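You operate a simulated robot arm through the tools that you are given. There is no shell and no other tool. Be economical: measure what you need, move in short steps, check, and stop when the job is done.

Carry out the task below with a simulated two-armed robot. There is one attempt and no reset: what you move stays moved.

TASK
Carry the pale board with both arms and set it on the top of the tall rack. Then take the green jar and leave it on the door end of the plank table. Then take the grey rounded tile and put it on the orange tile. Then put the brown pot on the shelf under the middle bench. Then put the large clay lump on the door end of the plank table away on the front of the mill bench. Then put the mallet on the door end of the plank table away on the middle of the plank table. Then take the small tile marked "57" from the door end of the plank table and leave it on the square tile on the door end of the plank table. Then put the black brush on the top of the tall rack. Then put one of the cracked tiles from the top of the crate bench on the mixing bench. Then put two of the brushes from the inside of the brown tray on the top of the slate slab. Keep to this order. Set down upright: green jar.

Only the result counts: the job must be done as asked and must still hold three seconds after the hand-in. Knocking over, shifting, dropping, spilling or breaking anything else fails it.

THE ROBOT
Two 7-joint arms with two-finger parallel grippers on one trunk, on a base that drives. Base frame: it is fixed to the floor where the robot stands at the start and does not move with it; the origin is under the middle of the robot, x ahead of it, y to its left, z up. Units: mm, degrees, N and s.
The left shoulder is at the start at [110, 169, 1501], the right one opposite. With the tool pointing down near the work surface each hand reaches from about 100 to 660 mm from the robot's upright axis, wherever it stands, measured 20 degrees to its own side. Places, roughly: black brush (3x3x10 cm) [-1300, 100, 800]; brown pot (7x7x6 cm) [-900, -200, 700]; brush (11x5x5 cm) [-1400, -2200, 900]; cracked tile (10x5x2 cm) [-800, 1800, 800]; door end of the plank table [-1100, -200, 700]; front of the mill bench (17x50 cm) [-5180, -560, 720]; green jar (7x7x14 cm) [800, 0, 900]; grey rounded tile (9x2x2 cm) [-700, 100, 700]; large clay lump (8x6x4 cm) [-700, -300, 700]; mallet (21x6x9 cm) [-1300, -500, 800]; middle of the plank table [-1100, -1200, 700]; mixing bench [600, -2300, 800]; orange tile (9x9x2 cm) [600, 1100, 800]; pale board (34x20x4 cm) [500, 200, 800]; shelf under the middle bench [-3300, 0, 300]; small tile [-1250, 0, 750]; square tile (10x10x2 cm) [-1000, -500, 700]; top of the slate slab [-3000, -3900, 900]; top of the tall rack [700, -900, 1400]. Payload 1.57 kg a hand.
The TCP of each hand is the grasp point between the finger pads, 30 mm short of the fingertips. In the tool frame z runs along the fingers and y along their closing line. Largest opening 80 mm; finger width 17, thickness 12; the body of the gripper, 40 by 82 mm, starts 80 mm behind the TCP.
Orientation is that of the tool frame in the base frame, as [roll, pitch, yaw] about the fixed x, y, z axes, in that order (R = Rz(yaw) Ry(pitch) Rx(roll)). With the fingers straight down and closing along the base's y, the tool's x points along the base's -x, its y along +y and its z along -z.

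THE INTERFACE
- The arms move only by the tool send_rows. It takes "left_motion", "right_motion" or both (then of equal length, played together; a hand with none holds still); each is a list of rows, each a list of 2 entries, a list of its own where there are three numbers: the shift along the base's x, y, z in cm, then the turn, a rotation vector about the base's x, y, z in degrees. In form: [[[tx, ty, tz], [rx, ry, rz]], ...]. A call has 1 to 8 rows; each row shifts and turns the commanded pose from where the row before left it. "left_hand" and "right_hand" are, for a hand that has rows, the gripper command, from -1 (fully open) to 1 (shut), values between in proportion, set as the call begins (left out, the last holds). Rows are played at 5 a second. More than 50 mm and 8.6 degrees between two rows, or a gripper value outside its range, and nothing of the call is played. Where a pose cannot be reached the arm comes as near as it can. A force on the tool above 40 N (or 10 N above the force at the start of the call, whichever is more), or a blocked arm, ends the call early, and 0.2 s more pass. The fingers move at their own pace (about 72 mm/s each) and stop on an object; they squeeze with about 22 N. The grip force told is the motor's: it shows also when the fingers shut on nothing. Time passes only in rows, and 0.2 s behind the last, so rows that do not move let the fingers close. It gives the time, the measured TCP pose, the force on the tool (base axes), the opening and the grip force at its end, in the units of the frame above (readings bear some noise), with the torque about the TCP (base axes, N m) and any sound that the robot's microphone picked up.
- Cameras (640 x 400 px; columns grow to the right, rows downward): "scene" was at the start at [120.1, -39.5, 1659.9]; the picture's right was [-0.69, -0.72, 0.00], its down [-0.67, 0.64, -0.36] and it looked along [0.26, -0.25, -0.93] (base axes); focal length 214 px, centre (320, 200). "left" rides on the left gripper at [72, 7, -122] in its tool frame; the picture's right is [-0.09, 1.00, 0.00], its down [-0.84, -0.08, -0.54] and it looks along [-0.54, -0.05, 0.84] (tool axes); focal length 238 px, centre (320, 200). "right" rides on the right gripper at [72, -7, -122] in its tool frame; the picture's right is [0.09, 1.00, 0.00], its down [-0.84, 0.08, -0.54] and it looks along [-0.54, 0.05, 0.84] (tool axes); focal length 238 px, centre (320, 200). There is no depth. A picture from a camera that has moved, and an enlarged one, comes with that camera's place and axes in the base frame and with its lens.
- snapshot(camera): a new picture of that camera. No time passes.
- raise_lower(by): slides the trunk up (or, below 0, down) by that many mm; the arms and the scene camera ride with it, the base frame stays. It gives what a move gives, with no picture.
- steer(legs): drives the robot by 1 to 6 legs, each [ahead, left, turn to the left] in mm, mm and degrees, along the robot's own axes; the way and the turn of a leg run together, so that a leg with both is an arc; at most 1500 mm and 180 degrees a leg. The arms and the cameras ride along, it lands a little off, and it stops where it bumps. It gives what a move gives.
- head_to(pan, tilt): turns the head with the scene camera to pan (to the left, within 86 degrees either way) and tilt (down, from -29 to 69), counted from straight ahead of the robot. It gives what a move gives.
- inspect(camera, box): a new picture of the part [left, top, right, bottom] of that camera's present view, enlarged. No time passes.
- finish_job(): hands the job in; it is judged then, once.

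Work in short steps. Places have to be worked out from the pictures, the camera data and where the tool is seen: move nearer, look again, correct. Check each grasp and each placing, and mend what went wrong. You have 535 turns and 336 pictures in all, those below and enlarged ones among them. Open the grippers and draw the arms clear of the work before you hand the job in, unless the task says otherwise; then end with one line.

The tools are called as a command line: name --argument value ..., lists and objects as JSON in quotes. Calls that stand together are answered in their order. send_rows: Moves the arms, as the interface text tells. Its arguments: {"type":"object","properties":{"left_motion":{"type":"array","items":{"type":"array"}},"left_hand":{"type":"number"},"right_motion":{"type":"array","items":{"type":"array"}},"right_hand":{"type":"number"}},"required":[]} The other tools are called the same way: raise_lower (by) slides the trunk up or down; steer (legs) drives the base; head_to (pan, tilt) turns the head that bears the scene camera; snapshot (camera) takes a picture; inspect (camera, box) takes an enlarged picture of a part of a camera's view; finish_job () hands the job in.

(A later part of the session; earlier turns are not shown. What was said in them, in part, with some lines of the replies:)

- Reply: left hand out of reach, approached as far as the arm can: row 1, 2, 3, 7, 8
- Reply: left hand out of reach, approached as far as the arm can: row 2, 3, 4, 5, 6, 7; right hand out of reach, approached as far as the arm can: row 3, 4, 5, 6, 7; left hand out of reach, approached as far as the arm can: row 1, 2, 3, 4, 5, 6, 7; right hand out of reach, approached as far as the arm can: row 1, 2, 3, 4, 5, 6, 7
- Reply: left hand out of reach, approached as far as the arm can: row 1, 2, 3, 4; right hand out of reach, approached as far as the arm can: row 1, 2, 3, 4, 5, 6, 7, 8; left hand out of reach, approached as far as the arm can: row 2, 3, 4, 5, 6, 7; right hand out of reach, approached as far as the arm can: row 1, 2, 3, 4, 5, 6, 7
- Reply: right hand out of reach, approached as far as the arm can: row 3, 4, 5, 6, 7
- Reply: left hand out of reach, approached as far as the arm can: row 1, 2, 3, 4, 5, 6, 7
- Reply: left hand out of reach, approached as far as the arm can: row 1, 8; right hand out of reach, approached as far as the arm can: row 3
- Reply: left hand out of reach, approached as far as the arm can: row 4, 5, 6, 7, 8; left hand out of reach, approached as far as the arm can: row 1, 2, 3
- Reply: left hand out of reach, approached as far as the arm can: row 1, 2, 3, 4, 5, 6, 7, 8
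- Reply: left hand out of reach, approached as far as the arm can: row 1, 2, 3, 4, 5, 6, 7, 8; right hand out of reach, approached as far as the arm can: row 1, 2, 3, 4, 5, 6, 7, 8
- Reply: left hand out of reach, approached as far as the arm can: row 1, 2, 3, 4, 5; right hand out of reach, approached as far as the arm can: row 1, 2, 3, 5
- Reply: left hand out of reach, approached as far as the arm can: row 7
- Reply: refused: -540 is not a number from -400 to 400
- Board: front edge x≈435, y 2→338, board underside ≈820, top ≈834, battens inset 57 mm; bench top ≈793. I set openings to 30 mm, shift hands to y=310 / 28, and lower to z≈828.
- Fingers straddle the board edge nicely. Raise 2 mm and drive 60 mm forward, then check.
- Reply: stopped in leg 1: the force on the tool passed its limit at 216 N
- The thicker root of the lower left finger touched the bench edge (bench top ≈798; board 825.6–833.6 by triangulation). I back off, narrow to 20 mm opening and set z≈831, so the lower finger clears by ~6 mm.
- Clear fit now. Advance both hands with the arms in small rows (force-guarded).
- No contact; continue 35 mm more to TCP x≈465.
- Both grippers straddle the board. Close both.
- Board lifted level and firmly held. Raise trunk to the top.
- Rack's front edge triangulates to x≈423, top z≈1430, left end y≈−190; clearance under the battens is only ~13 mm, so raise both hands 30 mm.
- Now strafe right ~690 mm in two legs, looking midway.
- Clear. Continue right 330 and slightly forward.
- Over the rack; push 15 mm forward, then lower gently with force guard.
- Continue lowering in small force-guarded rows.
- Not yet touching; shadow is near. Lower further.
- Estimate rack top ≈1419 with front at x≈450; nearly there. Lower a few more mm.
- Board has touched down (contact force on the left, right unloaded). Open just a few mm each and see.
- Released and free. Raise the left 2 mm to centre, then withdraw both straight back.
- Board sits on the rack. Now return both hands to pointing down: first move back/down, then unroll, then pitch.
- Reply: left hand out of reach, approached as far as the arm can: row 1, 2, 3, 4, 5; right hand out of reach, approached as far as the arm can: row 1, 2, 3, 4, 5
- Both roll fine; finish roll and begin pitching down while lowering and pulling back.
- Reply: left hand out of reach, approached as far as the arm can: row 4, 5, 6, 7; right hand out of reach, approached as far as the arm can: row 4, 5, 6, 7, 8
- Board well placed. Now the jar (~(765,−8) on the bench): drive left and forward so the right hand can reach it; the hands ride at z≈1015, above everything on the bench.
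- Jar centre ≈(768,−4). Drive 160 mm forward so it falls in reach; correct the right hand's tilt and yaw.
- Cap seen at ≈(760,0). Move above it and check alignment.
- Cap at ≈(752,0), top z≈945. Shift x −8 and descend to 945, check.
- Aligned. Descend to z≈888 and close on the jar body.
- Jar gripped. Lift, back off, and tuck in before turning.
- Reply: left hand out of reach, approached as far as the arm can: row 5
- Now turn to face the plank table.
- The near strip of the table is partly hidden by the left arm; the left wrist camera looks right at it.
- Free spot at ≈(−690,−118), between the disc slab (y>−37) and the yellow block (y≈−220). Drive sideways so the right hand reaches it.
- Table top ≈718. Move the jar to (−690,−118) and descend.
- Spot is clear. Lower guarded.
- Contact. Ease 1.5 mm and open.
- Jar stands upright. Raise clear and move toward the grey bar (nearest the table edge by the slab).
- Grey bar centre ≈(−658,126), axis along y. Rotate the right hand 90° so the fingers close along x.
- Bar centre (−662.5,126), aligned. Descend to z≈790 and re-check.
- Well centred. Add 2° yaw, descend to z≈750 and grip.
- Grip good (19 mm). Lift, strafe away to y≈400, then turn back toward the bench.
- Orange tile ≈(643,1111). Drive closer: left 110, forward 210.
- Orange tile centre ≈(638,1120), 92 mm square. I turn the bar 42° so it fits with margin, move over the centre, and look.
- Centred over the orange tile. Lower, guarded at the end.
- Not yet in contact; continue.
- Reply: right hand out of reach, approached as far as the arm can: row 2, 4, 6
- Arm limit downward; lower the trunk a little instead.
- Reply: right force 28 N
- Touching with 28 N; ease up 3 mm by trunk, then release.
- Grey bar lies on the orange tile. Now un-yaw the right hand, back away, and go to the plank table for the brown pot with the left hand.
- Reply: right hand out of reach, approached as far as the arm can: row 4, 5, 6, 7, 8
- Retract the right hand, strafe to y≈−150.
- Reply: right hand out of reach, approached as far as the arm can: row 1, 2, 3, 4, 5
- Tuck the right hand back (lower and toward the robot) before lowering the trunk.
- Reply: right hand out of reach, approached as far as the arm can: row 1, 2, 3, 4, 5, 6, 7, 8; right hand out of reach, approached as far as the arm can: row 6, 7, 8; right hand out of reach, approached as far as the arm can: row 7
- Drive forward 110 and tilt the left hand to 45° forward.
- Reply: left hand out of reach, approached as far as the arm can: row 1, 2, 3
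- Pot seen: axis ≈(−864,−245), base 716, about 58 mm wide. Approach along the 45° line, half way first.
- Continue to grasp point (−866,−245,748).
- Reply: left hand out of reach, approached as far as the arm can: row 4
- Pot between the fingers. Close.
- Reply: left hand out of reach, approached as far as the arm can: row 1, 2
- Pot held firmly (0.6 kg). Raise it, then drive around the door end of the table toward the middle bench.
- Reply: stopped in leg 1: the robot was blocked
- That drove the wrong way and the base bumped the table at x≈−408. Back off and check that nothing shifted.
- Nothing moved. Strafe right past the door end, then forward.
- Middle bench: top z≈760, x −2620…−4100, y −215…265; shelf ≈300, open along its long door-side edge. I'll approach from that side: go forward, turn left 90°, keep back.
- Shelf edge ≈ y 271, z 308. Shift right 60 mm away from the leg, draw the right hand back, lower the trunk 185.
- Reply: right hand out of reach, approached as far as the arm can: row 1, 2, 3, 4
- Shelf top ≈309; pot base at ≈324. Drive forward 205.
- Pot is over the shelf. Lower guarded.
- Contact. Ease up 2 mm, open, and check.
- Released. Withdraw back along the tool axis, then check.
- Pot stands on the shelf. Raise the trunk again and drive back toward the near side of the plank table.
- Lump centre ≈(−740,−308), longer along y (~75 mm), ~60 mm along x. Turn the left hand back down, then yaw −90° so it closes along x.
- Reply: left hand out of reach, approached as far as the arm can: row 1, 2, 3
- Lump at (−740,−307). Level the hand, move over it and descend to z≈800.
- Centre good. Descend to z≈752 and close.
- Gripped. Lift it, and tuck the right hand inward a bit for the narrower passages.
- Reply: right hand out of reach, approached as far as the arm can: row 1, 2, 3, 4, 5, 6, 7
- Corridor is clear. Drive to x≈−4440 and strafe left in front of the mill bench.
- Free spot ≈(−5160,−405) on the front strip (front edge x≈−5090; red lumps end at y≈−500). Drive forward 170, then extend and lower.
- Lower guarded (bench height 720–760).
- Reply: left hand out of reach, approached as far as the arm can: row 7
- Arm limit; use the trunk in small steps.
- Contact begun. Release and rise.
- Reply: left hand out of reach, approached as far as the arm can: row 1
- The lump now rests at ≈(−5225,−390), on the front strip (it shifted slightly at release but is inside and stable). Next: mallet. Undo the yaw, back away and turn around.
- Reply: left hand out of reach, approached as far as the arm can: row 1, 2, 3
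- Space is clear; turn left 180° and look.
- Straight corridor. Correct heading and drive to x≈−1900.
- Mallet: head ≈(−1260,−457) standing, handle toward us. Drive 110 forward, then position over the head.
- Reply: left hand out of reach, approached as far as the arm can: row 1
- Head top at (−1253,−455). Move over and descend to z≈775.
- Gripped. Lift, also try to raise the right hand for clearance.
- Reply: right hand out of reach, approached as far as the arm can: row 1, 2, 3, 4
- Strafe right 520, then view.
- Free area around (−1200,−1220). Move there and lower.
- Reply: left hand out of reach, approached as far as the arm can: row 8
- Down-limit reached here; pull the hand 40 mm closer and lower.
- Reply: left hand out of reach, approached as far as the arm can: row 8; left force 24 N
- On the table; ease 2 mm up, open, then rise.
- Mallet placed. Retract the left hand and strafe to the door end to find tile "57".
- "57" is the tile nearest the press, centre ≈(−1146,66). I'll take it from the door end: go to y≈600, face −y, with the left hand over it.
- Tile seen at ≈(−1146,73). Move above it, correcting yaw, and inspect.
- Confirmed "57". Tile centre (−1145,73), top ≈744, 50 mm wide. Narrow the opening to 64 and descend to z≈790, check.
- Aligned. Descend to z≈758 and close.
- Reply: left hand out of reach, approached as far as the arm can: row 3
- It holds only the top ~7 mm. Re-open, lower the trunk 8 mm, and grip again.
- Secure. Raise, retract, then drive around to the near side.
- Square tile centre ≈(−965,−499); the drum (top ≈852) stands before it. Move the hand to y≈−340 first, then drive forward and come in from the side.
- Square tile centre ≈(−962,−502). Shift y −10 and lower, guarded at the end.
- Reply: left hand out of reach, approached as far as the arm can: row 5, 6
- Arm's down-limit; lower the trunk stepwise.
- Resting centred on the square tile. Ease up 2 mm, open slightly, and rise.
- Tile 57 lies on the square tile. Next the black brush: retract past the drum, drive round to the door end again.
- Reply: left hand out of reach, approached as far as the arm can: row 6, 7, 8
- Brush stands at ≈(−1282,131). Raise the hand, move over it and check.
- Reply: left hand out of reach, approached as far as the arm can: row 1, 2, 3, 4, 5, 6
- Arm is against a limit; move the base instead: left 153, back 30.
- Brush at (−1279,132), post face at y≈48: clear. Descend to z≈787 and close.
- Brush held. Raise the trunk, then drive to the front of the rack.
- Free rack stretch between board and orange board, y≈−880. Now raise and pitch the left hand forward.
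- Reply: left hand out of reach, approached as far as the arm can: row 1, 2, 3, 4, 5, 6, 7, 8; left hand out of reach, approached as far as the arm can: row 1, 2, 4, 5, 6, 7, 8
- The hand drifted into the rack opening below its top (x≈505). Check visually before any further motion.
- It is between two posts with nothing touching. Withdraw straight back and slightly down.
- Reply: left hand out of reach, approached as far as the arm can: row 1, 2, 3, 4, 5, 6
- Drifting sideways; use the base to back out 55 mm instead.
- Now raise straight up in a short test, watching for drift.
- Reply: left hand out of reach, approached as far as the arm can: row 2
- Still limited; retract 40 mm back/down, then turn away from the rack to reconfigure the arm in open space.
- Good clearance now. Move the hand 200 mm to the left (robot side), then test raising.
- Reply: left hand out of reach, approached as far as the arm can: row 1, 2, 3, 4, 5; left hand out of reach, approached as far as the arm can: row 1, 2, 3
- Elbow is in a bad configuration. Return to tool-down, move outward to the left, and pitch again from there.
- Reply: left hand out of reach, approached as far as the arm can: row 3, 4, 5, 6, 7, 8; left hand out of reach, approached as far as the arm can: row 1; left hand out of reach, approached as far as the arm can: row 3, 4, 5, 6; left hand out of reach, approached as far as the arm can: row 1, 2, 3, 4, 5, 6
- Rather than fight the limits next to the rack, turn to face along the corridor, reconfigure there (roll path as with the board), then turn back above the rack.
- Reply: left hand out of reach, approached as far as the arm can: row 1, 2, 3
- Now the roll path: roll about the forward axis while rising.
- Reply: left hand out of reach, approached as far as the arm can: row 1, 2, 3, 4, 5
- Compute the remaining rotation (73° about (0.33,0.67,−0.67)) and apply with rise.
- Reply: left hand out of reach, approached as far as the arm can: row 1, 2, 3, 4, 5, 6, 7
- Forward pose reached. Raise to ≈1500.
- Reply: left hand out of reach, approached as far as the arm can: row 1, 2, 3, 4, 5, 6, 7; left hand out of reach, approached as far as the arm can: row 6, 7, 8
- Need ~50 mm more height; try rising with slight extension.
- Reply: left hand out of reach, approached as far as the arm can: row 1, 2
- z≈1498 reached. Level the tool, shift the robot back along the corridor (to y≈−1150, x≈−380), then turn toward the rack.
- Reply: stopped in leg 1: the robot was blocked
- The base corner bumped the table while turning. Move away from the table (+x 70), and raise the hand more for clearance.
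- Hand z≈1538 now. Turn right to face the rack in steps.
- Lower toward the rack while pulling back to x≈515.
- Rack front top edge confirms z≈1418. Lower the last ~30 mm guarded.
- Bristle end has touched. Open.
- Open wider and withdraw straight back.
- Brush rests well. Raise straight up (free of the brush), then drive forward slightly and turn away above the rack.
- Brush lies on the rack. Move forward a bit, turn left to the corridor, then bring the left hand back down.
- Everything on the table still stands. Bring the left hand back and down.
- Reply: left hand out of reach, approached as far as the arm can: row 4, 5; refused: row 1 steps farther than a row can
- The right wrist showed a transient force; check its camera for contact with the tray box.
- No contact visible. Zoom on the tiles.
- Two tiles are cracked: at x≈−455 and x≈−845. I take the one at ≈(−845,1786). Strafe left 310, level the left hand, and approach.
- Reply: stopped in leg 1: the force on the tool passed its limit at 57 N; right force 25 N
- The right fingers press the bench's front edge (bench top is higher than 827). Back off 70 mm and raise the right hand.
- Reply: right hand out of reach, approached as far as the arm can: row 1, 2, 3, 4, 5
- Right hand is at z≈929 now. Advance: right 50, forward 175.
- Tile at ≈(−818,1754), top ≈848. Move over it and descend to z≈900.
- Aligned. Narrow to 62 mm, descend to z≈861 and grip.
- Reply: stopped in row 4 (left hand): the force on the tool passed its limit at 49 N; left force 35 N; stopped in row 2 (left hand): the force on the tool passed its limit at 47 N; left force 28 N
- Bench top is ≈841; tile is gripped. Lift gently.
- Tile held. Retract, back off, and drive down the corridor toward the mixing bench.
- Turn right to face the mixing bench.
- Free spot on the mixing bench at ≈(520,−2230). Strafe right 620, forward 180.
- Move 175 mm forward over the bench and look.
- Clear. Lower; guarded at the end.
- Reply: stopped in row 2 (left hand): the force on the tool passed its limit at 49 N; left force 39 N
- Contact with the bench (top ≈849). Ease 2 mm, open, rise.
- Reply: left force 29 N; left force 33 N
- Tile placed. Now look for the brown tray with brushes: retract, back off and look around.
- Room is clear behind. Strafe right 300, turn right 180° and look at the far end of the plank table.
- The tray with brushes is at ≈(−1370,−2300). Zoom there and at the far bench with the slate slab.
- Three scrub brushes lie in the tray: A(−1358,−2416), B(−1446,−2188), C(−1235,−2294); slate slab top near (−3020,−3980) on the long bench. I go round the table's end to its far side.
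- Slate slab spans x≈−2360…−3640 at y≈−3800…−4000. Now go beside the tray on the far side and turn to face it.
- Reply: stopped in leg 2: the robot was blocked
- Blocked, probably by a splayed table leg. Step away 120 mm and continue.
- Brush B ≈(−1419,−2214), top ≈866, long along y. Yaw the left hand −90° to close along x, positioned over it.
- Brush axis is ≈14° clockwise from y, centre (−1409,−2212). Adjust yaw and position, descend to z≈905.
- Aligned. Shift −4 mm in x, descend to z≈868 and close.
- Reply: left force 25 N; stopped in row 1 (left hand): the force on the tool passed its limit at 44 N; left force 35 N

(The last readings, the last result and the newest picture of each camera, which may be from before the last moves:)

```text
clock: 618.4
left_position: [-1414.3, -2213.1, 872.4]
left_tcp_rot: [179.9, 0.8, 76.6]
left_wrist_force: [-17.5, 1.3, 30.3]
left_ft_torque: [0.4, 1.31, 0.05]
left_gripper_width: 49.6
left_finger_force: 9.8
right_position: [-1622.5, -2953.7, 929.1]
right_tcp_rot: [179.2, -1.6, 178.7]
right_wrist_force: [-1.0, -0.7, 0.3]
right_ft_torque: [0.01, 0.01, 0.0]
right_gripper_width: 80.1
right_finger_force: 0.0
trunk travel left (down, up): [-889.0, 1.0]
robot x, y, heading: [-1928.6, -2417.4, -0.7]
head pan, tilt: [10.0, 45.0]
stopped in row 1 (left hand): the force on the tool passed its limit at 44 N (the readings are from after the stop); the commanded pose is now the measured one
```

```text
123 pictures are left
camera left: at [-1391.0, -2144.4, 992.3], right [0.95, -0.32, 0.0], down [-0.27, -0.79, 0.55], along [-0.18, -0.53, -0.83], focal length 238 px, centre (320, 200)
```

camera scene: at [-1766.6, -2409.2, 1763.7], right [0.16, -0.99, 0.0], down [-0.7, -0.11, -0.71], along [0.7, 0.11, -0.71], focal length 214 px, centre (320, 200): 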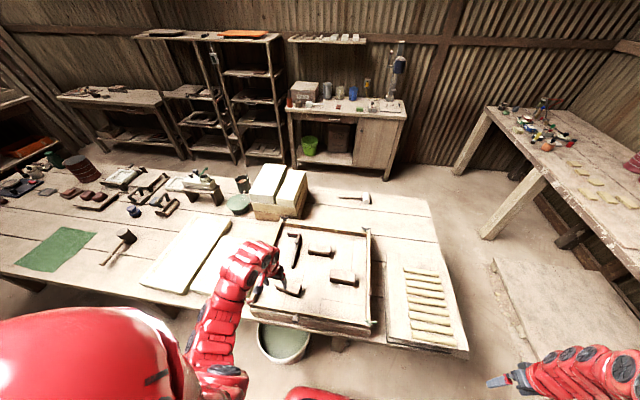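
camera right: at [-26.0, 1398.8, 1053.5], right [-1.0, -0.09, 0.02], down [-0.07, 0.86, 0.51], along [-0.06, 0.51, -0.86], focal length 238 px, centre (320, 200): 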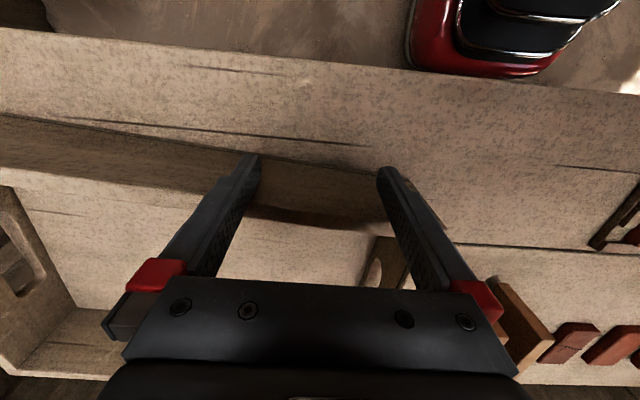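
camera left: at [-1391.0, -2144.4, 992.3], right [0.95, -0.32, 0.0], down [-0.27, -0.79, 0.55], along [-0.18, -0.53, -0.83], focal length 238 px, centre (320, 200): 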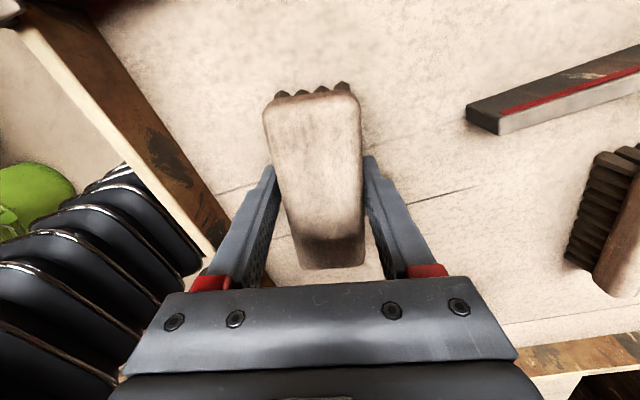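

Tips touched the tray floor (≈843). The grip is closing at 49.6 mm; ease up while it tightens.

send_rows --left_motion '[[[0, 0, 0.2], [0, 0, 0]], [[0, 0, 0], [0, 0, 0]], [[0, 0, 0], [0, 0, 0]]]'

send_rows --left_motion '[[[0, 0, 1], [0, 0, 0]], [[0, 0, 2], [0, 0, 0]], [[0, 0, 3], [0, 0, 0]], [[0, 0, 3], [0, 0, 0]]]'

snapshot --camera "left"

```text
clock: 619.2
left_position: [-1412.0, -2213.1, 872.5]
left_tcp_rot: [179.8, 0.8, 76.6]
left_wrist_force: [-1.7, 0.9, 5.7]
left_ft_torque: [0.22, 0.06, 0.1]
left_gripper_width: 45.5
left_finger_force: 21.5
right_position: [-1620.7, -2952.3, 928.6]
right_tcp_rot: [179.3, -1.9, 178.8]
right_wrist_force: [-0.1, -0.9, -0.8]
right_ft_torque: [0.01, 0.0, -0.01]
right_gripper_width: 80.2
right_finger_force: 0.1
trunk travel left (down, up): [-889.0, 1.0]
robot x, y, heading: [-1926.9, -2420.0, -0.6]
head pan, tilt: [10.0, 45.0]
```

```text
clock: 620.2
left_position: [-1412.5, -2214.2, 963.3]
left_tcp_rot: [-179.9, 0.9, 76.7]
left_wrist_force: [0.2, -0.5, -1.9]
left_ft_torque: [0.01, -0.03, 0.0]
left_gripper_width: 45.6
left_finger_force: 22.2
right_position: [-1618.4, -2953.9, 928.0]
right_tcp_rot: [179.2, -1.9, 178.8]
right_wrist_force: [-0.2, -0.1, -0.2]
right_ft_torque: [-0.04, 0.02, 0.0]
right_gripper_width: 80.0
right_finger_force: 0.0
trunk travel left (down, up): [-889.0, 1.0]
robot x, y, heading: [-1922.5, -2424.2, -0.7]
head pan, tilt: [10.0, 45.0]
```

```text
122 pictures are left
camera left: at [-1389.1, -2145.3, 1082.2], right [0.95, -0.32, 0.0], down [-0.27, -0.79, 0.56], along [-0.18, -0.53, -0.83], focal length 238 px, centre (320, 200)
```

left: 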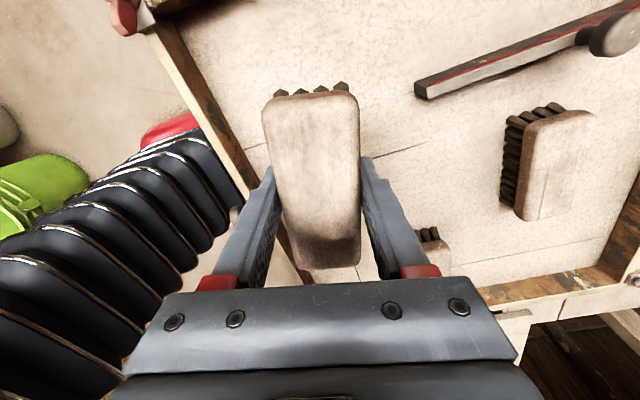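

Brush B lifted. Carry it to the slate slab: turn right, drive to y≈−3330, strafe to x≈−2800.

steer --legs '[[-60, 0, 0], [0, 0, -89.5], [880, 0, 0], [0, -800, 0]]'

head_to --pan 10 --tilt 45

snapshot --camera "scene"

snapshot --camera "left"

```text
clock: 633.1
left_position: [-2491.9, -3858.6, 961.6]
left_tcp_rot: [-180.0, 1.0, -9.1]
left_wrist_force: [0.5, 0.2, -1.4]
left_ft_torque: [-0.02, -0.02, 0.01]
left_gripper_width: 45.9
left_finger_force: 22.1
right_position: [-3244.4, -3707.7, 928.5]
right_tcp_rot: [179.2, -1.8, 93.2]
right_wrist_force: [0.5, 0.3, 1.6]
right_ft_torque: [0.01, 0.03, 0.01]
right_gripper_width: 80.0
right_finger_force: 0.0
trunk travel left (down, up): [-889.0, 1.0]
robot x, y, heading: [-2736.6, -3364.0, -86.0]
head pan, tilt: [10.0, 45.0]
```

```text
clock: 633.7
left_position: [-2491.6, -3858.9, 962.6]
left_tcp_rot: [-179.9, 0.8, -9.1]
left_wrist_force: [-0.7, 0.8, -1.2]
left_ft_torque: [0.01, 0.03, -0.01]
left_gripper_width: 45.7
left_finger_force: 22.2
right_position: [-3245.3, -3708.4, 928.3]
right_tcp_rot: [179.2, -1.9, 93.1]
right_wrist_force: [-0.1, 0.1, -0.1]
right_ft_torque: [0.01, 0.0, -0.04]
right_gripper_width: 79.9
right_finger_force: 0.0
trunk travel left (down, up): [-889.0, 1.0]
robot x, y, heading: [-2737.6, -3358.8, -86.3]
head pan, tilt: [10.0, 45.0]
```

```text
121 pictures are left
camera scene: at [-2712.9, -3521.1, 1763.8], right [-0.97, -0.24, 0.0], down [-0.17, 0.69, -0.71], along [0.17, -0.69, -0.71], focal length 214 px, centre (320, 200)
```

scene: 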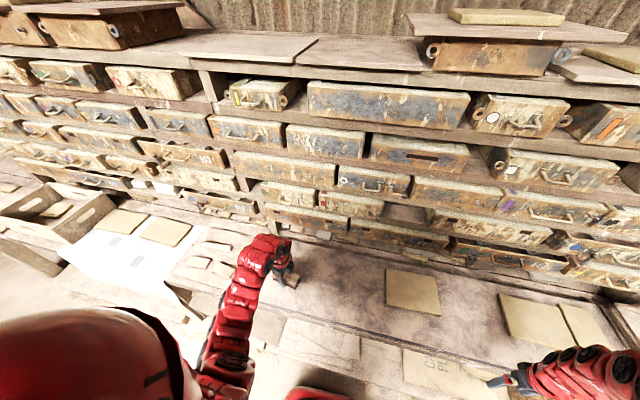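

```text
120 pictures are left
camera left: at [-2420.0, -3877.5, 1081.7], right [-0.25, -0.97, 0.0], down [-0.81, 0.21, 0.56], along [-0.54, 0.14, -0.83], focal length 238 px, centre (320, 200)
```

left: 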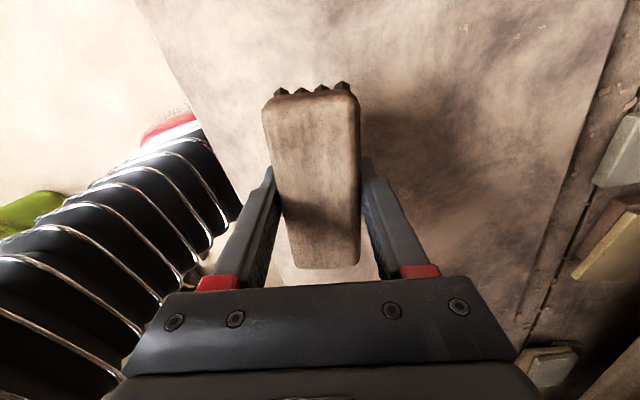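

Over the slate slab. Move 60 mm further along and lower guarded.

send_rows --left_motion '[[[-3, -0.7, 0], [0, 0, 0]], [[-3, -0.7, 0], [0, 0, 0]], [[0, 0, -2], [0, 0, 0]], [[0, 0, -1.5], [0, 0, 0]], [[0, 0, -1], [0, 0, 0]], [[0, 0, -0.6], [0, 0, 0]], [[0, 0, -0.6], [0, 0, 0]]]'

snapshot --camera "left"

```text
clock: 635.0
left_position: [-2553.1, -3870.2, 921.0]
left_tcp_rot: [179.2, 0.7, -9.1]
left_wrist_force: [-1.8, 21.5, 40.9]
left_ft_torque: [1.74, -0.39, 0.27]
left_gripper_width: 45.9
left_finger_force: 22.6
right_position: [-3245.1, -3704.0, 929.7]
right_tcp_rot: [179.2, -1.6, 93.2]
right_wrist_force: [0.0, -0.4, -0.9]
right_ft_torque: [-0.04, 0.02, -0.02]
right_gripper_width: 79.9
right_finger_force: 0.1
trunk travel left (down, up): [-889.0, 1.0]
robot x, y, heading: [-2735.9, -3358.0, -86.3]
head pan, tilt: [10.0, 45.0]
stopped in row 6 (left hand): the force on the tool passed its limit at 51 N (the readings are from after the stop); the commanded pose is now the measured one
```

```text
119 pictures are left
camera left: at [-2481.8, -3889.4, 1041.8], right [-0.25, -0.97, 0.01], down [-0.81, 0.22, 0.55], along [-0.54, 0.13, -0.83], focal length 238 px, centre (320, 200)
```

left: 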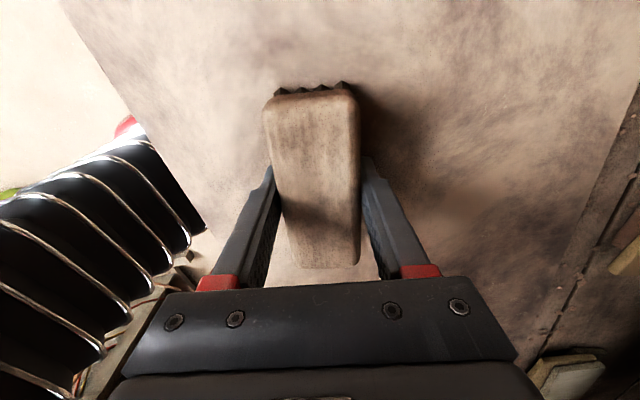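

Contact; slab top ≈891. Ease 3 mm, open, rise.

send_rows --left_motion '[[[0, 0, 0.3], [0, 0, 0]], [[0, 0, 0], [0, 0, 0]]]'

send_rows --left_motion '[[[0, 0, 0], [0, 0, 0]], [[0, 0, 0], [0, 0, 0]], [[0, 0, 0], [0, 0, 0]]]' --left_hand -0.6

send_rows --left_motion '[[[0, 0, 2], [0, 0, 0]], [[0, 0, 3], [0, 0, 0]], [[0, 0, 3], [0, 0, 0]]]'

snapshot --camera "left"

```text
clock: 635.6
left_position: [-2553.3, -3873.8, 922.0]
left_tcp_rot: [179.3, 0.5, -9.1]
left_wrist_force: [-2.4, 11.0, 11.0]
left_ft_torque: [0.71, -0.06, 0.27]
left_gripper_width: 45.8
left_finger_force: 21.9
right_position: [-3244.6, -3706.8, 927.3]
right_tcp_rot: [179.2, -1.7, 93.0]
right_wrist_force: [0.0, 0.6, 0.1]
right_ft_torque: [0.03, 0.0, 0.02]
right_gripper_width: 80.0
right_finger_force: 0.0
trunk travel left (down, up): [-889.0, 1.0]
robot x, y, heading: [-2734.1, -3358.9, -86.2]
head pan, tilt: [10.0, 45.0]
```

```text
clock: 636.4
left_position: [-2552.9, -3876.8, 921.6]
left_tcp_rot: [179.2, 0.5, -9.1]
left_wrist_force: [-3.3, -11.6, 15.8]
left_ft_torque: [0.19, -0.13, -0.05]
left_gripper_width: 54.0
left_finger_force: 0.1
right_position: [-3246.0, -3708.4, 927.7]
right_tcp_rot: [179.2, -1.9, 93.1]
right_wrist_force: [0.1, 0.0, 0.2]
right_ft_torque: [0.02, -0.04, 0.03]
right_gripper_width: 80.2
right_finger_force: 0.0
trunk travel left (down, up): [-889.0, 1.0]
robot x, y, heading: [-2733.6, -3362.8, -86.5]
head pan, tilt: [10.0, 45.0]
```

```text
clock: 637.2
left_position: [-2551.9, -3875.9, 1000.2]
left_tcp_rot: [179.4, 0.7, -9.0]
left_wrist_force: [0.1, -0.9, -0.1]
left_ft_torque: [-0.01, 0.0, 0.02]
left_gripper_width: 63.9
left_finger_force: 0.0
right_position: [-3244.3, -3708.5, 928.5]
right_tcp_rot: [179.2, -1.9, 93.1]
right_wrist_force: [0.4, 0.1, -0.6]
right_ft_torque: [0.01, 0.01, -0.01]
right_gripper_width: 80.0
right_finger_force: 0.1
trunk travel left (down, up): [-889.0, 1.0]
robot x, y, heading: [-2733.9, -3365.3, -86.1]
head pan, tilt: [10.0, 45.0]
```

```text
118 pictures are left
camera left: at [-2480.6, -3894.1, 1120.9], right [-0.25, -0.97, 0.01], down [-0.81, 0.21, 0.55], along [-0.54, 0.13, -0.83], focal length 238 px, centre (320, 200)
```

left: 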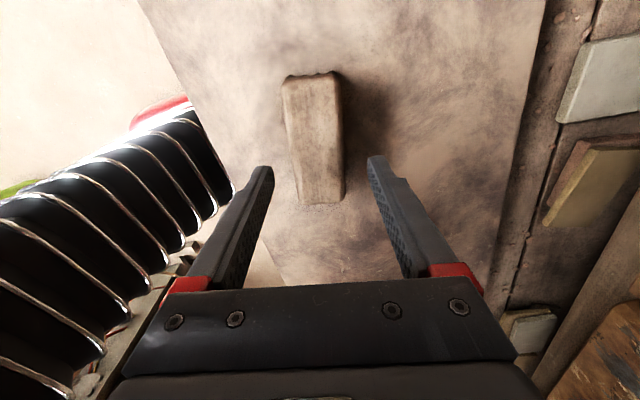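

First brush is on the slab. Return for the second (brush A).

steer --legs '[[0, 800, -3.5], [-720, 0, 0], [0, 0, 89.5]]'

snapshot --camera "left"

snapshot --camera "scene"

```text
clock: 648.7
left_position: [-1413.0, -2493.1, 1001.6]
left_tcp_rot: [179.5, 0.7, 74.9]
left_wrist_force: [-0.3, 0.1, -0.2]
left_ft_torque: [-0.01, -0.01, -0.04]
left_gripper_width: 64.0
left_finger_force: 0.0
right_position: [-1652.0, -3163.4, 928.5]
right_tcp_rot: [179.3, -1.9, 177.4]
right_wrist_force: [-0.2, -0.1, -0.6]
right_ft_torque: [0.01, 0.0, 0.0]
right_gripper_width: 80.2
right_finger_force: 0.0
trunk travel left (down, up): [-889.0, 1.0]
robot x, y, heading: [-1942.1, -2624.6, -1.9]
head pan, tilt: [10.0, 45.0]
```

```text
117 pictures are left
camera left: at [-1388.4, -2424.7, 1121.0], right [0.94, -0.35, 0.01], down [-0.3, -0.78, 0.55], along [-0.18, -0.52, -0.83], focal length 238 px, centre (320, 200)
```

left: 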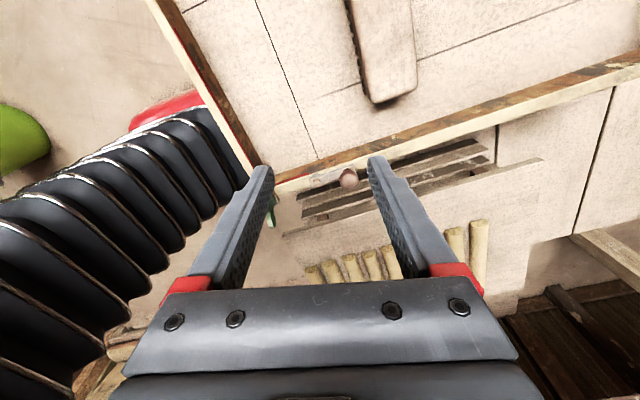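

```text
116 pictures are left
camera scene: at [-1784.0, -2615.1, 1763.8], right [0.14, -0.99, 0.0], down [-0.7, -0.1, -0.71], along [0.7, 0.1, -0.71], focal length 214 px, centre (320, 200)
```

scene: 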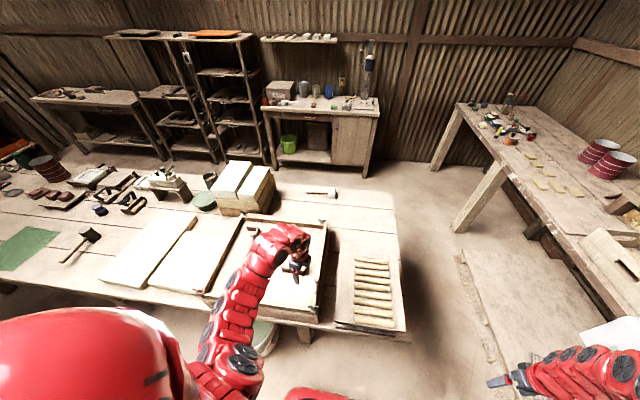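

Brush A at ≈(−1339,−2441). Shift the base ahead 65, left 52.

steer --legs '[[66, 54, 1.9]]'

snapshot --camera "left"

```text
clock: 649.8
left_position: [-1351.7, -2425.5, 1001.4]
left_tcp_rot: [179.3, 0.5, 77.0]
left_wrist_force: [-1.0, -0.1, 0.3]
left_ft_torque: [0.0, 0.0, -0.04]
left_gripper_width: 64.1
left_finger_force: 0.0
right_position: [-1569.4, -3101.8, 927.7]
right_tcp_rot: [179.1, -2.0, 179.1]
right_wrist_force: [-0.4, 0.2, -0.8]
right_ft_torque: [0.01, -0.05, 0.0]
right_gripper_width: 80.2
right_finger_force: 0.0
trunk travel left (down, up): [-889.0, 1.0]
robot x, y, heading: [-1879.6, -2566.7, -0.5]
head pan, tilt: [10.0, 45.0]
```

```text
115 pictures are left
camera left: at [-1329.9, -2355.3, 1121.7], right [0.95, -0.32, 0.01], down [-0.27, -0.79, 0.55], along [-0.16, -0.53, -0.84], focal length 238 px, centre (320, 200)
```

left: 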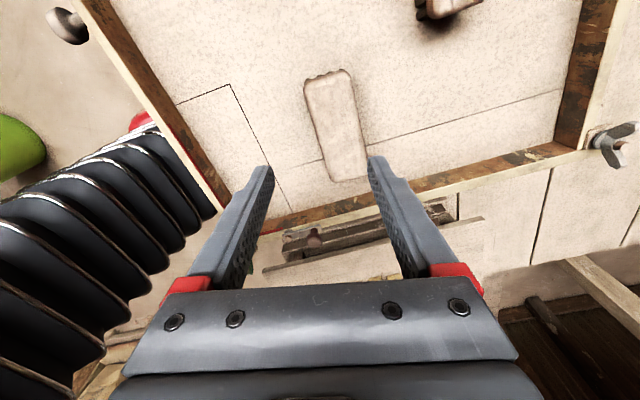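

Brush A centre (−1331,−2430), axis yaw ≈86°. Rotate +9°, move over, open to 74 mm and descend.

send_rows --left_motion '[[[1, -0.2, 0], [0, 0, 4.7]], [[1, -0.2, -1], [0, 0, 4.7]], [[0, 0, -3], [0, 0, 0]], [[0, 0, -3], [0, 0, 0]]]' --left_hand -0.85

snapshot --camera "left"

```text
clock: 650.8
left_position: [-1330.7, -2430.3, 931.5]
left_tcp_rot: [179.3, 0.6, 86.2]
left_wrist_force: [-0.7, -0.2, 0.1]
left_ft_torque: [0.03, 0.0, -0.02]
left_gripper_width: 74.0
left_finger_force: 0.1
right_position: [-1568.5, -3101.9, 927.5]
right_tcp_rot: [179.2, -2.0, 179.1]
right_wrist_force: [-0.1, 0.6, 0.3]
right_ft_torque: [0.0, 0.0, 0.04]
right_gripper_width: 79.9
right_finger_force: 0.0
trunk travel left (down, up): [-889.0, 1.0]
robot x, y, heading: [-1877.1, -2568.3, -0.6]
head pan, tilt: [10.0, 45.0]
```

```text
114 pictures are left
camera left: at [-1321.3, -2359.1, 1052.2], right [0.99, -0.16, 0.01], down [-0.14, -0.82, 0.55], along [-0.07, -0.55, -0.83], focal length 238 px, centre (320, 200)
```

left: 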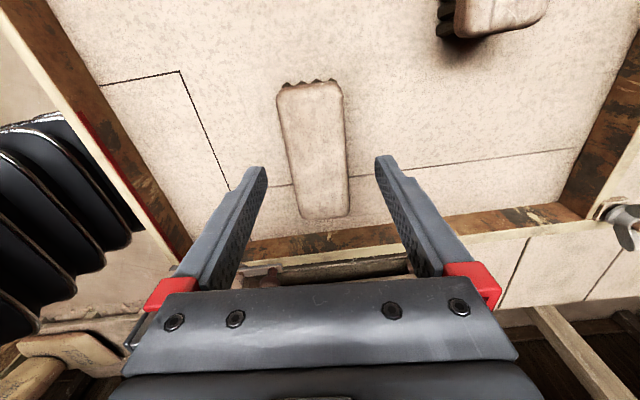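

Aligned. Descend to z≈877 and close.

send_rows --left_motion '[[[0, 0.4, -2], [0, 0, 0]], [[0, 0, -2], [0, 0, 0]], [[0, 0, -1.4], [0, 0, 0]]]'

send_rows --left_motion '[[[0, 0, 0], [0, 0, 0]], [[0, 0, 0], [0, 0, 0]], [[0, 0, 0], [0, 0, 0]], [[0, 0, 0], [0, 0, 0]]]' --left_hand 1

send_rows --left_motion '[[[0, 0, 1], [0, 0, 0]], [[0, 0, 2], [0, 0, 0]], [[0, 0, 3], [0, 0, 0]], [[0, 0, 3], [0, 0, 0]]]'

snapshot --camera "left"

```text
clock: 651.6
left_position: [-1332.2, -2423.5, 877.4]
left_tcp_rot: [179.3, 0.7, 86.4]
left_wrist_force: [0.0, 0.0, -0.4]
left_ft_torque: [0.0, -0.04, -0.01]
left_gripper_width: 74.0
left_finger_force: 0.1
right_position: [-1567.6, -3101.2, 928.0]
right_tcp_rot: [179.1, -1.9, 179.1]
right_wrist_force: [0.3, 1.1, 0.3]
right_ft_torque: [0.02, -0.01, 0.0]
right_gripper_width: 80.2
right_finger_force: 0.0
trunk travel left (down, up): [-889.0, 1.0]
robot x, y, heading: [-1880.7, -2569.3, -0.3]
head pan, tilt: [10.0, 45.0]
```

```text
clock: 652.6
left_position: [-1333.4, -2424.3, 876.9]
left_tcp_rot: [179.2, 0.7, 86.3]
left_wrist_force: [0.6, -0.6, 1.9]
left_ft_torque: [-0.01, 0.07, 0.06]
left_gripper_width: 45.6
left_finger_force: 23.0
right_position: [-1568.2, -3101.6, 928.5]
right_tcp_rot: [179.2, -1.9, 179.1]
right_wrist_force: [0.2, 0.4, 0.0]
right_ft_torque: [0.03, 0.02, 0.01]
right_gripper_width: 80.1
right_finger_force: 0.1
trunk travel left (down, up): [-889.0, 1.0]
robot x, y, heading: [-1881.1, -2571.0, -0.4]
head pan, tilt: [10.0, 45.0]
```

```text
clock: 653.6
left_position: [-1330.0, -2422.9, 964.9]
left_tcp_rot: [179.5, 0.8, 86.3]
left_wrist_force: [-0.4, 1.4, -1.1]
left_ft_torque: [0.03, -0.01, -0.03]
left_gripper_width: 45.8
left_finger_force: 21.7
right_position: [-1568.7, -3100.5, 928.2]
right_tcp_rot: [179.2, -1.9, 179.1]
right_wrist_force: [0.8, -0.3, 0.5]
right_ft_torque: [-0.05, 0.02, -0.03]
right_gripper_width: 80.1
right_finger_force: 0.1
trunk travel left (down, up): [-889.0, 1.0]
robot x, y, heading: [-1877.5, -2567.3, -0.5]
head pan, tilt: [10.0, 45.0]
```

```text
113 pictures are left
camera left: at [-1321.4, -2351.2, 1085.6], right [0.99, -0.16, 0.01], down [-0.14, -0.82, 0.55], along [-0.08, -0.55, -0.83], focal length 238 px, centre (320, 200)
```

left: 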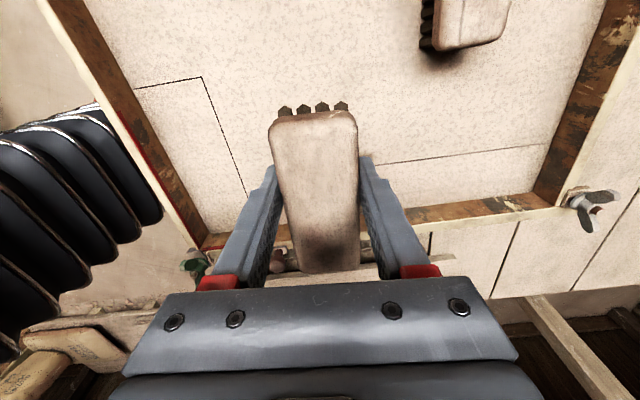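

Held. Drive to the slab keeping short of the bench while strafing (so as not to pass over the first brush), then advance.

steer --legs '[[-100, 0, 0], [0, 0, -89.5], [520, 0, 0], [0, -890, 0]]'

snapshot --camera "left"

```text
clock: 665.5
left_position: [-2729.7, -3623.4, 964.9]
left_tcp_rot: [179.4, 0.7, -4.2]
left_wrist_force: [0.3, -0.6, -0.6]
left_ft_torque: [0.01, -0.01, -0.02]
left_gripper_width: 45.5
left_finger_force: 21.3
right_position: [-3406.7, -3382.2, 927.9]
right_tcp_rot: [179.2, -1.9, 88.8]
right_wrist_force: [0.5, -0.4, -1.1]
right_ft_torque: [0.0, 0.02, -0.01]
right_gripper_width: 79.6
right_finger_force: 0.0
trunk travel left (down, up): [-889.0, 1.0]
robot x, y, heading: [-2875.7, -3077.4, -90.7]
head pan, tilt: [10.0, 45.0]
```

```text
112 pictures are left
camera left: at [-2656.7, -3634.9, 1085.3], right [-0.16, -0.99, 0.01], down [-0.82, 0.14, 0.55], along [-0.55, 0.08, -0.83], focal length 238 px, centre (320, 200)
```

left: 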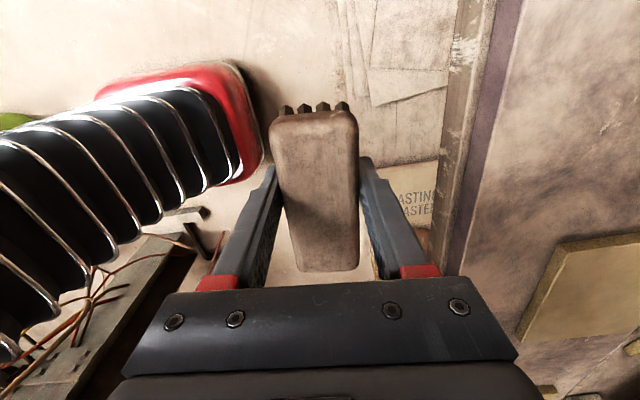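

Advance 245 mm over the slab and lower.

steer --legs '[[245, 0, 0.7]]'

snapshot --camera "left"

```text
clock: 667.3
left_position: [-2724.4, -3860.2, 964.2]
left_tcp_rot: [179.2, 0.7, -3.4]
left_wrist_force: [-0.4, 0.5, -0.9]
left_ft_torque: [0.01, -0.04, -0.01]
left_gripper_width: 45.3
left_finger_force: 21.7
right_position: [-3404.7, -3628.0, 929.0]
right_tcp_rot: [179.3, -1.9, 89.4]
right_wrist_force: [-0.2, -0.6, -0.4]
right_ft_torque: [0.02, 0.01, -0.03]
right_gripper_width: 79.6
right_finger_force: 0.0
trunk travel left (down, up): [-889.0, 1.0]
robot x, y, heading: [-2872.9, -3316.5, -90.2]
head pan, tilt: [10.0, 45.0]
```

```text
111 pictures are left
camera left: at [-2651.6, -3871.4, 1085.8], right [-0.15, -0.99, 0.01], down [-0.82, 0.13, 0.55], along [-0.55, 0.07, -0.83], focal length 238 px, centre (320, 200)
```

left: 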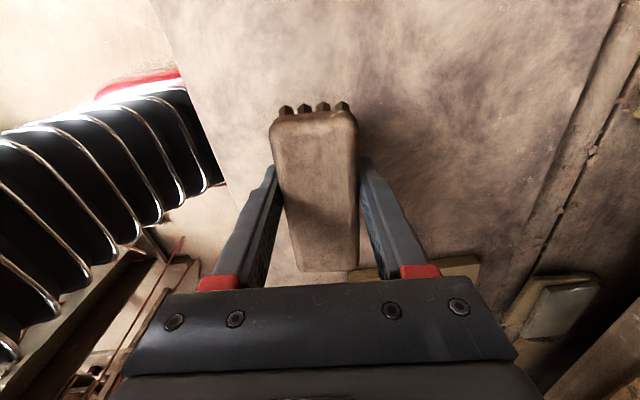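

send_rows --left_motion '[[[0, -1, 0], [0, 0, 0]], [[0, 0, -1.5], [0, 0, 0]], [[0, 0, -0.7], [0, 0, 0]], [[0, 0, -0.5], [0, 0, 0]], [[0, 0, -0.4], [0, 0, 0]], [[0, 0, -0.4], [0, 0, 0]], [[0, 0, -0.4], [0, 0, 0]], [[0, 0, -0.4], [0, 0, 0]]]'

```text
clock: 669.1
left_position: [-2725.7, -3870.8, 921.3]
left_tcp_rot: [179.4, 0.8, -3.3]
left_wrist_force: [0.5, 2.3, 17.3]
left_ft_torque: [0.29, -0.04, 0.08]
left_gripper_width: 46.1
left_finger_force: 21.7
right_position: [-3404.4, -3628.9, 928.1]
right_tcp_rot: [179.2, -1.8, 89.4]
right_wrist_force: [0.0, -0.7, -0.2]
right_ft_torque: [-0.03, -0.01, 0.04]
right_gripper_width: 80.2
right_finger_force: 0.0
trunk travel left (down, up): [-889.0, 1.0]
robot x, y, heading: [-2872.1, -3317.5, -89.9]
head pan, tilt: [10.0, 45.0]
```

Contact. Ease, open, rise.

send_rows --left_motion '[[[0, 0, 0.2], [0, 0, 0]], [[0, 0, 0], [0, 0, 0]]]'

send_rows --left_motion '[[[0, 0, 0], [0, 0, 0]], [[0, 0, 0], [0, 0, 0]], [[0, 0, 0], [0, 0, 0]]]' --left_hand -0.7

send_rows --left_motion '[[[0, 0, 2], [0, 0, 0]], [[0, 0, 3], [0, 0, 0]], [[0, 0, 3], [0, 0, 0]], [[0, 2, 0], [0, 0, 0]]]'

snapshot --camera "left"

```text
clock: 669.7
left_position: [-2725.9, -3871.2, 924.0]
left_tcp_rot: [179.4, 0.7, -3.4]
left_wrist_force: [-0.2, -0.3, -1.2]
left_ft_torque: [0.01, -0.02, -0.03]
left_gripper_width: 45.6
left_finger_force: 22.5
right_position: [-3404.1, -3627.8, 928.5]
right_tcp_rot: [179.2, -1.9, 89.5]
right_wrist_force: [0.2, -0.2, 0.4]
right_ft_torque: [0.02, -0.01, 0.02]
right_gripper_width: 80.0
right_finger_force: 0.0
trunk travel left (down, up): [-889.0, 1.0]
robot x, y, heading: [-2872.7, -3317.2, -90.0]
head pan, tilt: [10.0, 45.0]
```

```text
clock: 670.5
left_position: [-2725.4, -3873.1, 923.5]
left_tcp_rot: [179.4, 0.7, -3.5]
left_wrist_force: [0.7, 0.0, 0.1]
left_ft_torque: [-0.01, 0.0, 0.0]
left_gripper_width: 67.8
left_finger_force: 0.0
right_position: [-3403.5, -3628.5, 928.9]
right_tcp_rot: [179.2, -1.9, 89.3]
right_wrist_force: [-0.5, 0.1, -0.5]
right_ft_torque: [0.01, -0.01, -0.01]
right_gripper_width: 79.7
right_finger_force: 0.0
trunk travel left (down, up): [-889.0, 1.0]
robot x, y, heading: [-2873.0, -3315.6, -90.0]
head pan, tilt: [10.0, 45.0]
```

```text
clock: 671.5
left_position: [-2724.3, -3851.2, 1005.1]
left_tcp_rot: [179.4, 0.6, -3.3]
left_wrist_force: [-1.4, 0.4, 0.2]
left_ft_torque: [-0.02, -0.01, -0.02]
left_gripper_width: 68.1
left_finger_force: 0.0
right_position: [-3403.1, -3627.9, 928.1]
right_tcp_rot: [179.1, -1.8, 89.4]
right_wrist_force: [0.2, 0.6, -0.2]
right_ft_torque: [0.01, 0.01, -0.03]
right_gripper_width: 79.8
right_finger_force: 0.0
trunk travel left (down, up): [-889.0, 1.0]
robot x, y, heading: [-2873.1, -3314.4, -89.7]
head pan, tilt: [10.0, 45.0]
```

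```text
110 pictures are left
camera left: at [-2651.3, -3861.5, 1125.8], right [-0.15, -0.99, 0.01], down [-0.82, 0.13, 0.55], along [-0.55, 0.07, -0.83], focal length 238 px, centre (320, 200)
```

left: 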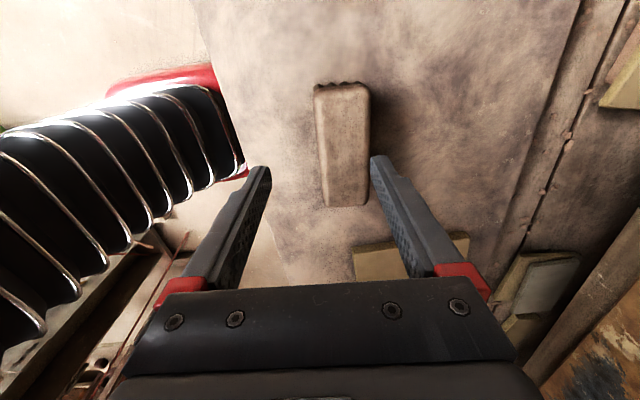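

Both brushes are on the slab. Back off and confirm with the scene camera.

steer --legs '[[-250, 0, 0]]'

head_to --pan 20 --tilt 40

snapshot --camera "scene"

```text
clock: 673.3
left_position: [-2721.1, -3598.2, 1004.3]
left_tcp_rot: [179.4, 0.7, -3.0]
left_wrist_force: [-0.1, 0.3, 0.3]
left_ft_torque: [-0.02, -0.02, 0.03]
left_gripper_width: 67.9
left_finger_force: 0.1
right_position: [-3402.4, -3378.8, 928.7]
right_tcp_rot: [179.2, -2.0, 89.7]
right_wrist_force: [0.1, 0.7, -0.2]
right_ft_torque: [0.02, -0.01, -0.02]
right_gripper_width: 80.0
right_finger_force: 0.1
trunk travel left (down, up): [-889.0, 1.0]
robot x, y, heading: [-2875.6, -3059.2, -89.6]
head pan, tilt: [10.0, 45.0]
```

```text
clock: 674.1
left_position: [-2721.3, -3596.8, 1004.8]
left_tcp_rot: [179.3, 0.8, -2.9]
left_wrist_force: [0.2, -0.2, 0.3]
left_ft_torque: [-0.01, -0.01, -0.03]
left_gripper_width: 68.1
left_finger_force: 0.0
right_position: [-3402.1, -3377.8, 928.3]
right_tcp_rot: [179.2, -1.9, 89.7]
right_wrist_force: [0.1, -0.1, -0.3]
right_ft_torque: [0.02, 0.03, -0.03]
right_gripper_width: 80.0
right_finger_force: 0.1
trunk travel left (down, up): [-889.0, 1.0]
robot x, y, heading: [-2873.6, -3062.9, -89.6]
head pan, tilt: [20.0, 40.0]
```

```text
109 pictures are left
camera scene: at [-2846.1, -3221.7, 1771.1], right [-0.94, -0.35, 0.0], down [-0.22, 0.6, -0.77], along [0.27, -0.72, -0.64], focal length 214 px, centre (320, 200)
```

scene: 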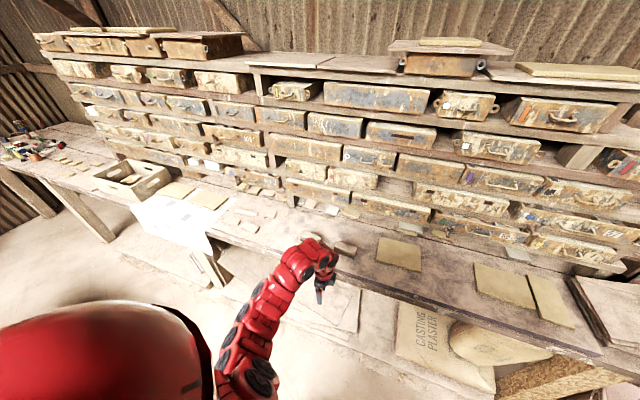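

inspect --camera "scene" --box '[220, 190, 420, 320]'

```text
3.08 times, centred on (320, 255) of scene
camera zoom: at [-2846.1, -3221.7, 1771.1], right [-0.94, -0.35, 0.0], down [-0.22, 0.6, -0.77], along [0.27, -0.72, -0.64], focal length 660 px, centre (320, 31)
```

zoom: 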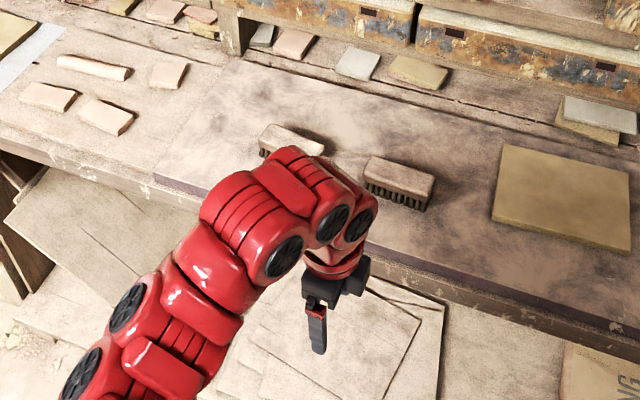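

Both brushes lie on the slate slab. I have budget left, so I'll check the clay lump on the mill bench, which shifted at release. Drive there by the known route.

steer --legs '[[0, 900, -0.4], [0, 0, 90], [0, 1200, 0], [0, 1110, 0]]'

head_to --pan 0 --tilt 45

snapshot --camera "scene"

```text
clock: 693.6
left_position: [-1451.2, -594.5, 1003.5]
left_tcp_rot: [179.3, 0.7, 87.2]
left_wrist_force: [-0.5, 0.0, 0.6]
left_ft_torque: [-0.02, -0.01, 0.02]
left_gripper_width: 68.2
left_finger_force: 0.1
right_position: [-1666.7, -1275.4, 927.0]
right_tcp_rot: [179.1, -2.0, -180.0]
right_wrist_force: [-0.3, -0.1, 0.4]
right_ft_torque: [0.01, -0.01, -0.03]
right_gripper_width: 79.8
right_finger_force: 0.0
trunk travel left (down, up): [-889.0, 1.0]
robot x, y, heading: [-1986.3, -749.0, 0.6]
head pan, tilt: [20.0, 40.0]
```

```text
clock: 694.4
left_position: [-1452.0, -594.0, 1004.2]
left_tcp_rot: [179.2, 0.7, 87.2]
left_wrist_force: [0.6, -0.1, -0.4]
left_ft_torque: [0.01, -0.01, 0.01]
left_gripper_width: 67.8
left_finger_force: 0.0
right_position: [-1666.3, -1277.6, 928.7]
right_tcp_rot: [179.2, -2.0, 179.9]
right_wrist_force: [-0.4, 0.6, -0.1]
right_ft_torque: [0.03, -0.01, 0.01]
right_gripper_width: 79.9
right_finger_force: 0.2
trunk travel left (down, up): [-889.0, 1.0]
robot x, y, heading: [-1982.4, -754.9, 0.3]
head pan, tilt: [0.0, 45.0]
```

```text
107 pictures are left
camera scene: at [-1824.1, -749.4, 1763.8], right [0.01, -1.0, 0.0], down [-0.71, -0.01, -0.71], along [0.71, 0.01, -0.71], focal length 214 px, centre (320, 200)
```

scene: 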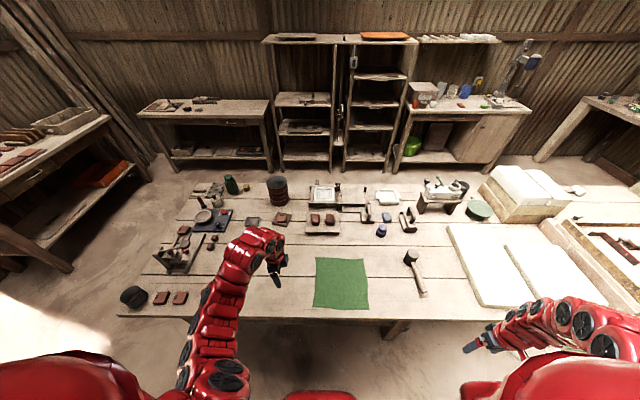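

Table state is all as intended. Drive back along the corridor to the mill bench and turn around.

steer --legs '[[-1300, 0, 0], [-1150, 0, 0], [0, 0, -180]]'

head_to --pan -20 --tilt 45

snapshot --camera "scene"

```text
clock: 713.8
left_position: [-4988.0, -913.8, 1004.2]
left_tcp_rot: [179.4, 0.7, -93.5]
left_wrist_force: [0.0, -0.1, -0.1]
left_ft_torque: [-0.01, 0.02, 0.02]
left_gripper_width: 68.0
left_finger_force: 0.0
right_position: [-4763.2, -234.7, 927.3]
right_tcp_rot: [179.2, -1.9, -0.7]
right_wrist_force: [-1.5, 0.3, 0.1]
right_ft_torque: [0.02, -0.04, -0.01]
right_gripper_width: 79.8
right_finger_force: 0.0
trunk travel left (down, up): [-889.0, 1.0]
robot x, y, heading: [-4448.8, -762.0, 179.9]
head pan, tilt: [0.0, 45.0]
```

```text
clock: 714.7
left_position: [-4988.4, -913.1, 1005.3]
left_tcp_rot: [179.3, 0.6, -93.5]
left_wrist_force: [-0.2, -0.1, 0.3]
left_ft_torque: [-0.02, 0.0, 0.02]
left_gripper_width: 68.1
left_finger_force: 0.1
right_position: [-4763.7, -234.9, 928.2]
right_tcp_rot: [179.3, -1.8, -0.7]
right_wrist_force: [-0.1, -0.3, 0.1]
right_ft_torque: [0.05, 0.02, -0.02]
right_gripper_width: 80.0
right_finger_force: 0.1
trunk travel left (down, up): [-889.0, 1.0]
robot x, y, heading: [-4452.7, -765.4, 180.0]
head pan, tilt: [-20.0, 45.0]
```

```text
106 pictures are left
camera scene: at [-4608.9, -737.2, 1763.8], right [0.34, 0.94, 0.0], down [0.66, -0.24, -0.71], along [-0.66, 0.24, -0.71], focal length 214 px, centre (320, 200)
```

scene: 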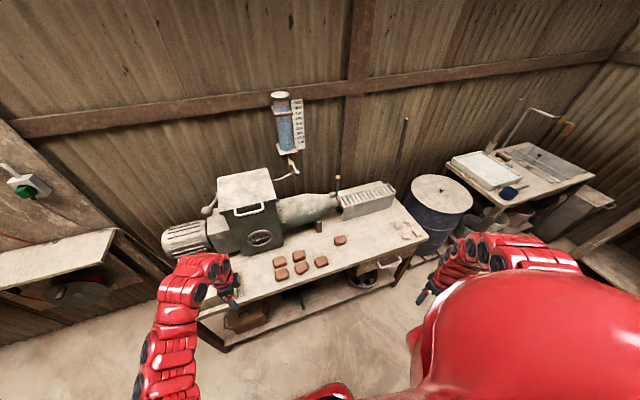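

inspect --camera "scene" --box '[230, 200, 430, 330]'

```text
3.08 times, centred on (330, 265) of scene
camera zoom: at [-4608.9, -737.2, 1763.8], right [0.34, 0.94, 0.0], down [0.66, -0.24, -0.71], along [-0.66, 0.24, -0.71], focal length 660 px, centre (289, 0)
```

zoom: 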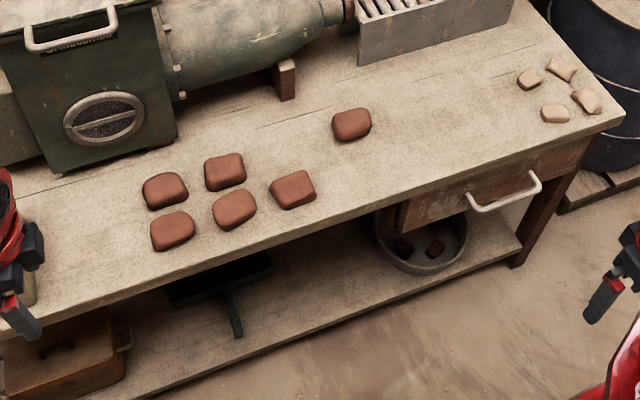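

The lump lies at ≈(−5218,−395), inside the 17×50 cm front strip (x −5265…−5095, y −810…−310), flat and stable. Open both grippers fully and back clear.

send_rows --left_motion '[[[0, 0, 0], [0, 0, 0]], [[0, 0, 0], [0, 0, 0]]]' --right_motion '[[[0, 0, 0], [0, 0, 0]], [[0, 0, 0], [0, 0, 0]]]' --left_hand -1 --right_hand -1

steer --legs '[[-150, 0, 0]]'

```text
clock: 715.3
left_position: [-4988.6, -913.5, 1004.8]
left_tcp_rot: [179.3, 0.7, -93.5]
left_wrist_force: [-0.5, 0.1, -0.3]
left_ft_torque: [-0.01, -0.02, -0.01]
left_gripper_width: 80.0
left_finger_force: 0.0
right_position: [-4763.7, -234.4, 928.1]
right_tcp_rot: [179.3, -1.9, -0.7]
right_wrist_force: [0.9, -0.5, -0.6]
right_ft_torque: [-0.02, -0.03, 0.02]
right_gripper_width: 80.2
right_finger_force: 0.2
trunk travel left (down, up): [-889.0, 1.0]
robot x, y, heading: [-4453.5, -765.0, 179.8]
head pan, tilt: [-20.0, 45.0]
```

```text
clock: 716.6
left_position: [-4838.8, -912.4, 1003.7]
left_tcp_rot: [179.4, 0.8, -93.5]
left_wrist_force: [-0.1, -0.7, 0.4]
left_ft_torque: [-0.06, 0.0, 0.03]
left_gripper_width: 80.2
left_finger_force: 0.0
right_position: [-4613.6, -234.4, 926.2]
right_tcp_rot: [179.2, -2.0, -0.7]
right_wrist_force: [0.5, -1.1, -0.8]
right_ft_torque: [0.02, 0.0, 0.01]
right_gripper_width: 80.2
right_finger_force: 0.0
trunk travel left (down, up): [-889.0, 1.0]
robot x, y, heading: [-4305.8, -765.8, 179.9]
head pan, tilt: [-20.0, 45.0]
```

All ten steps are done and the arms are clear; hand in.

finish_job

```text
The job is handed in.
```

I carried out all ten steps in the order you gave and handed the job in, with both grippers open and the arms clear. The clay lump slid about 7 cm when I let it go, but it still looks to be inside the front strip of the mill bench. The base bumped the plank table twice and something near its far side once, and the right fingers pressed the crate bench's edge. I saw nothing shifted afterwards.
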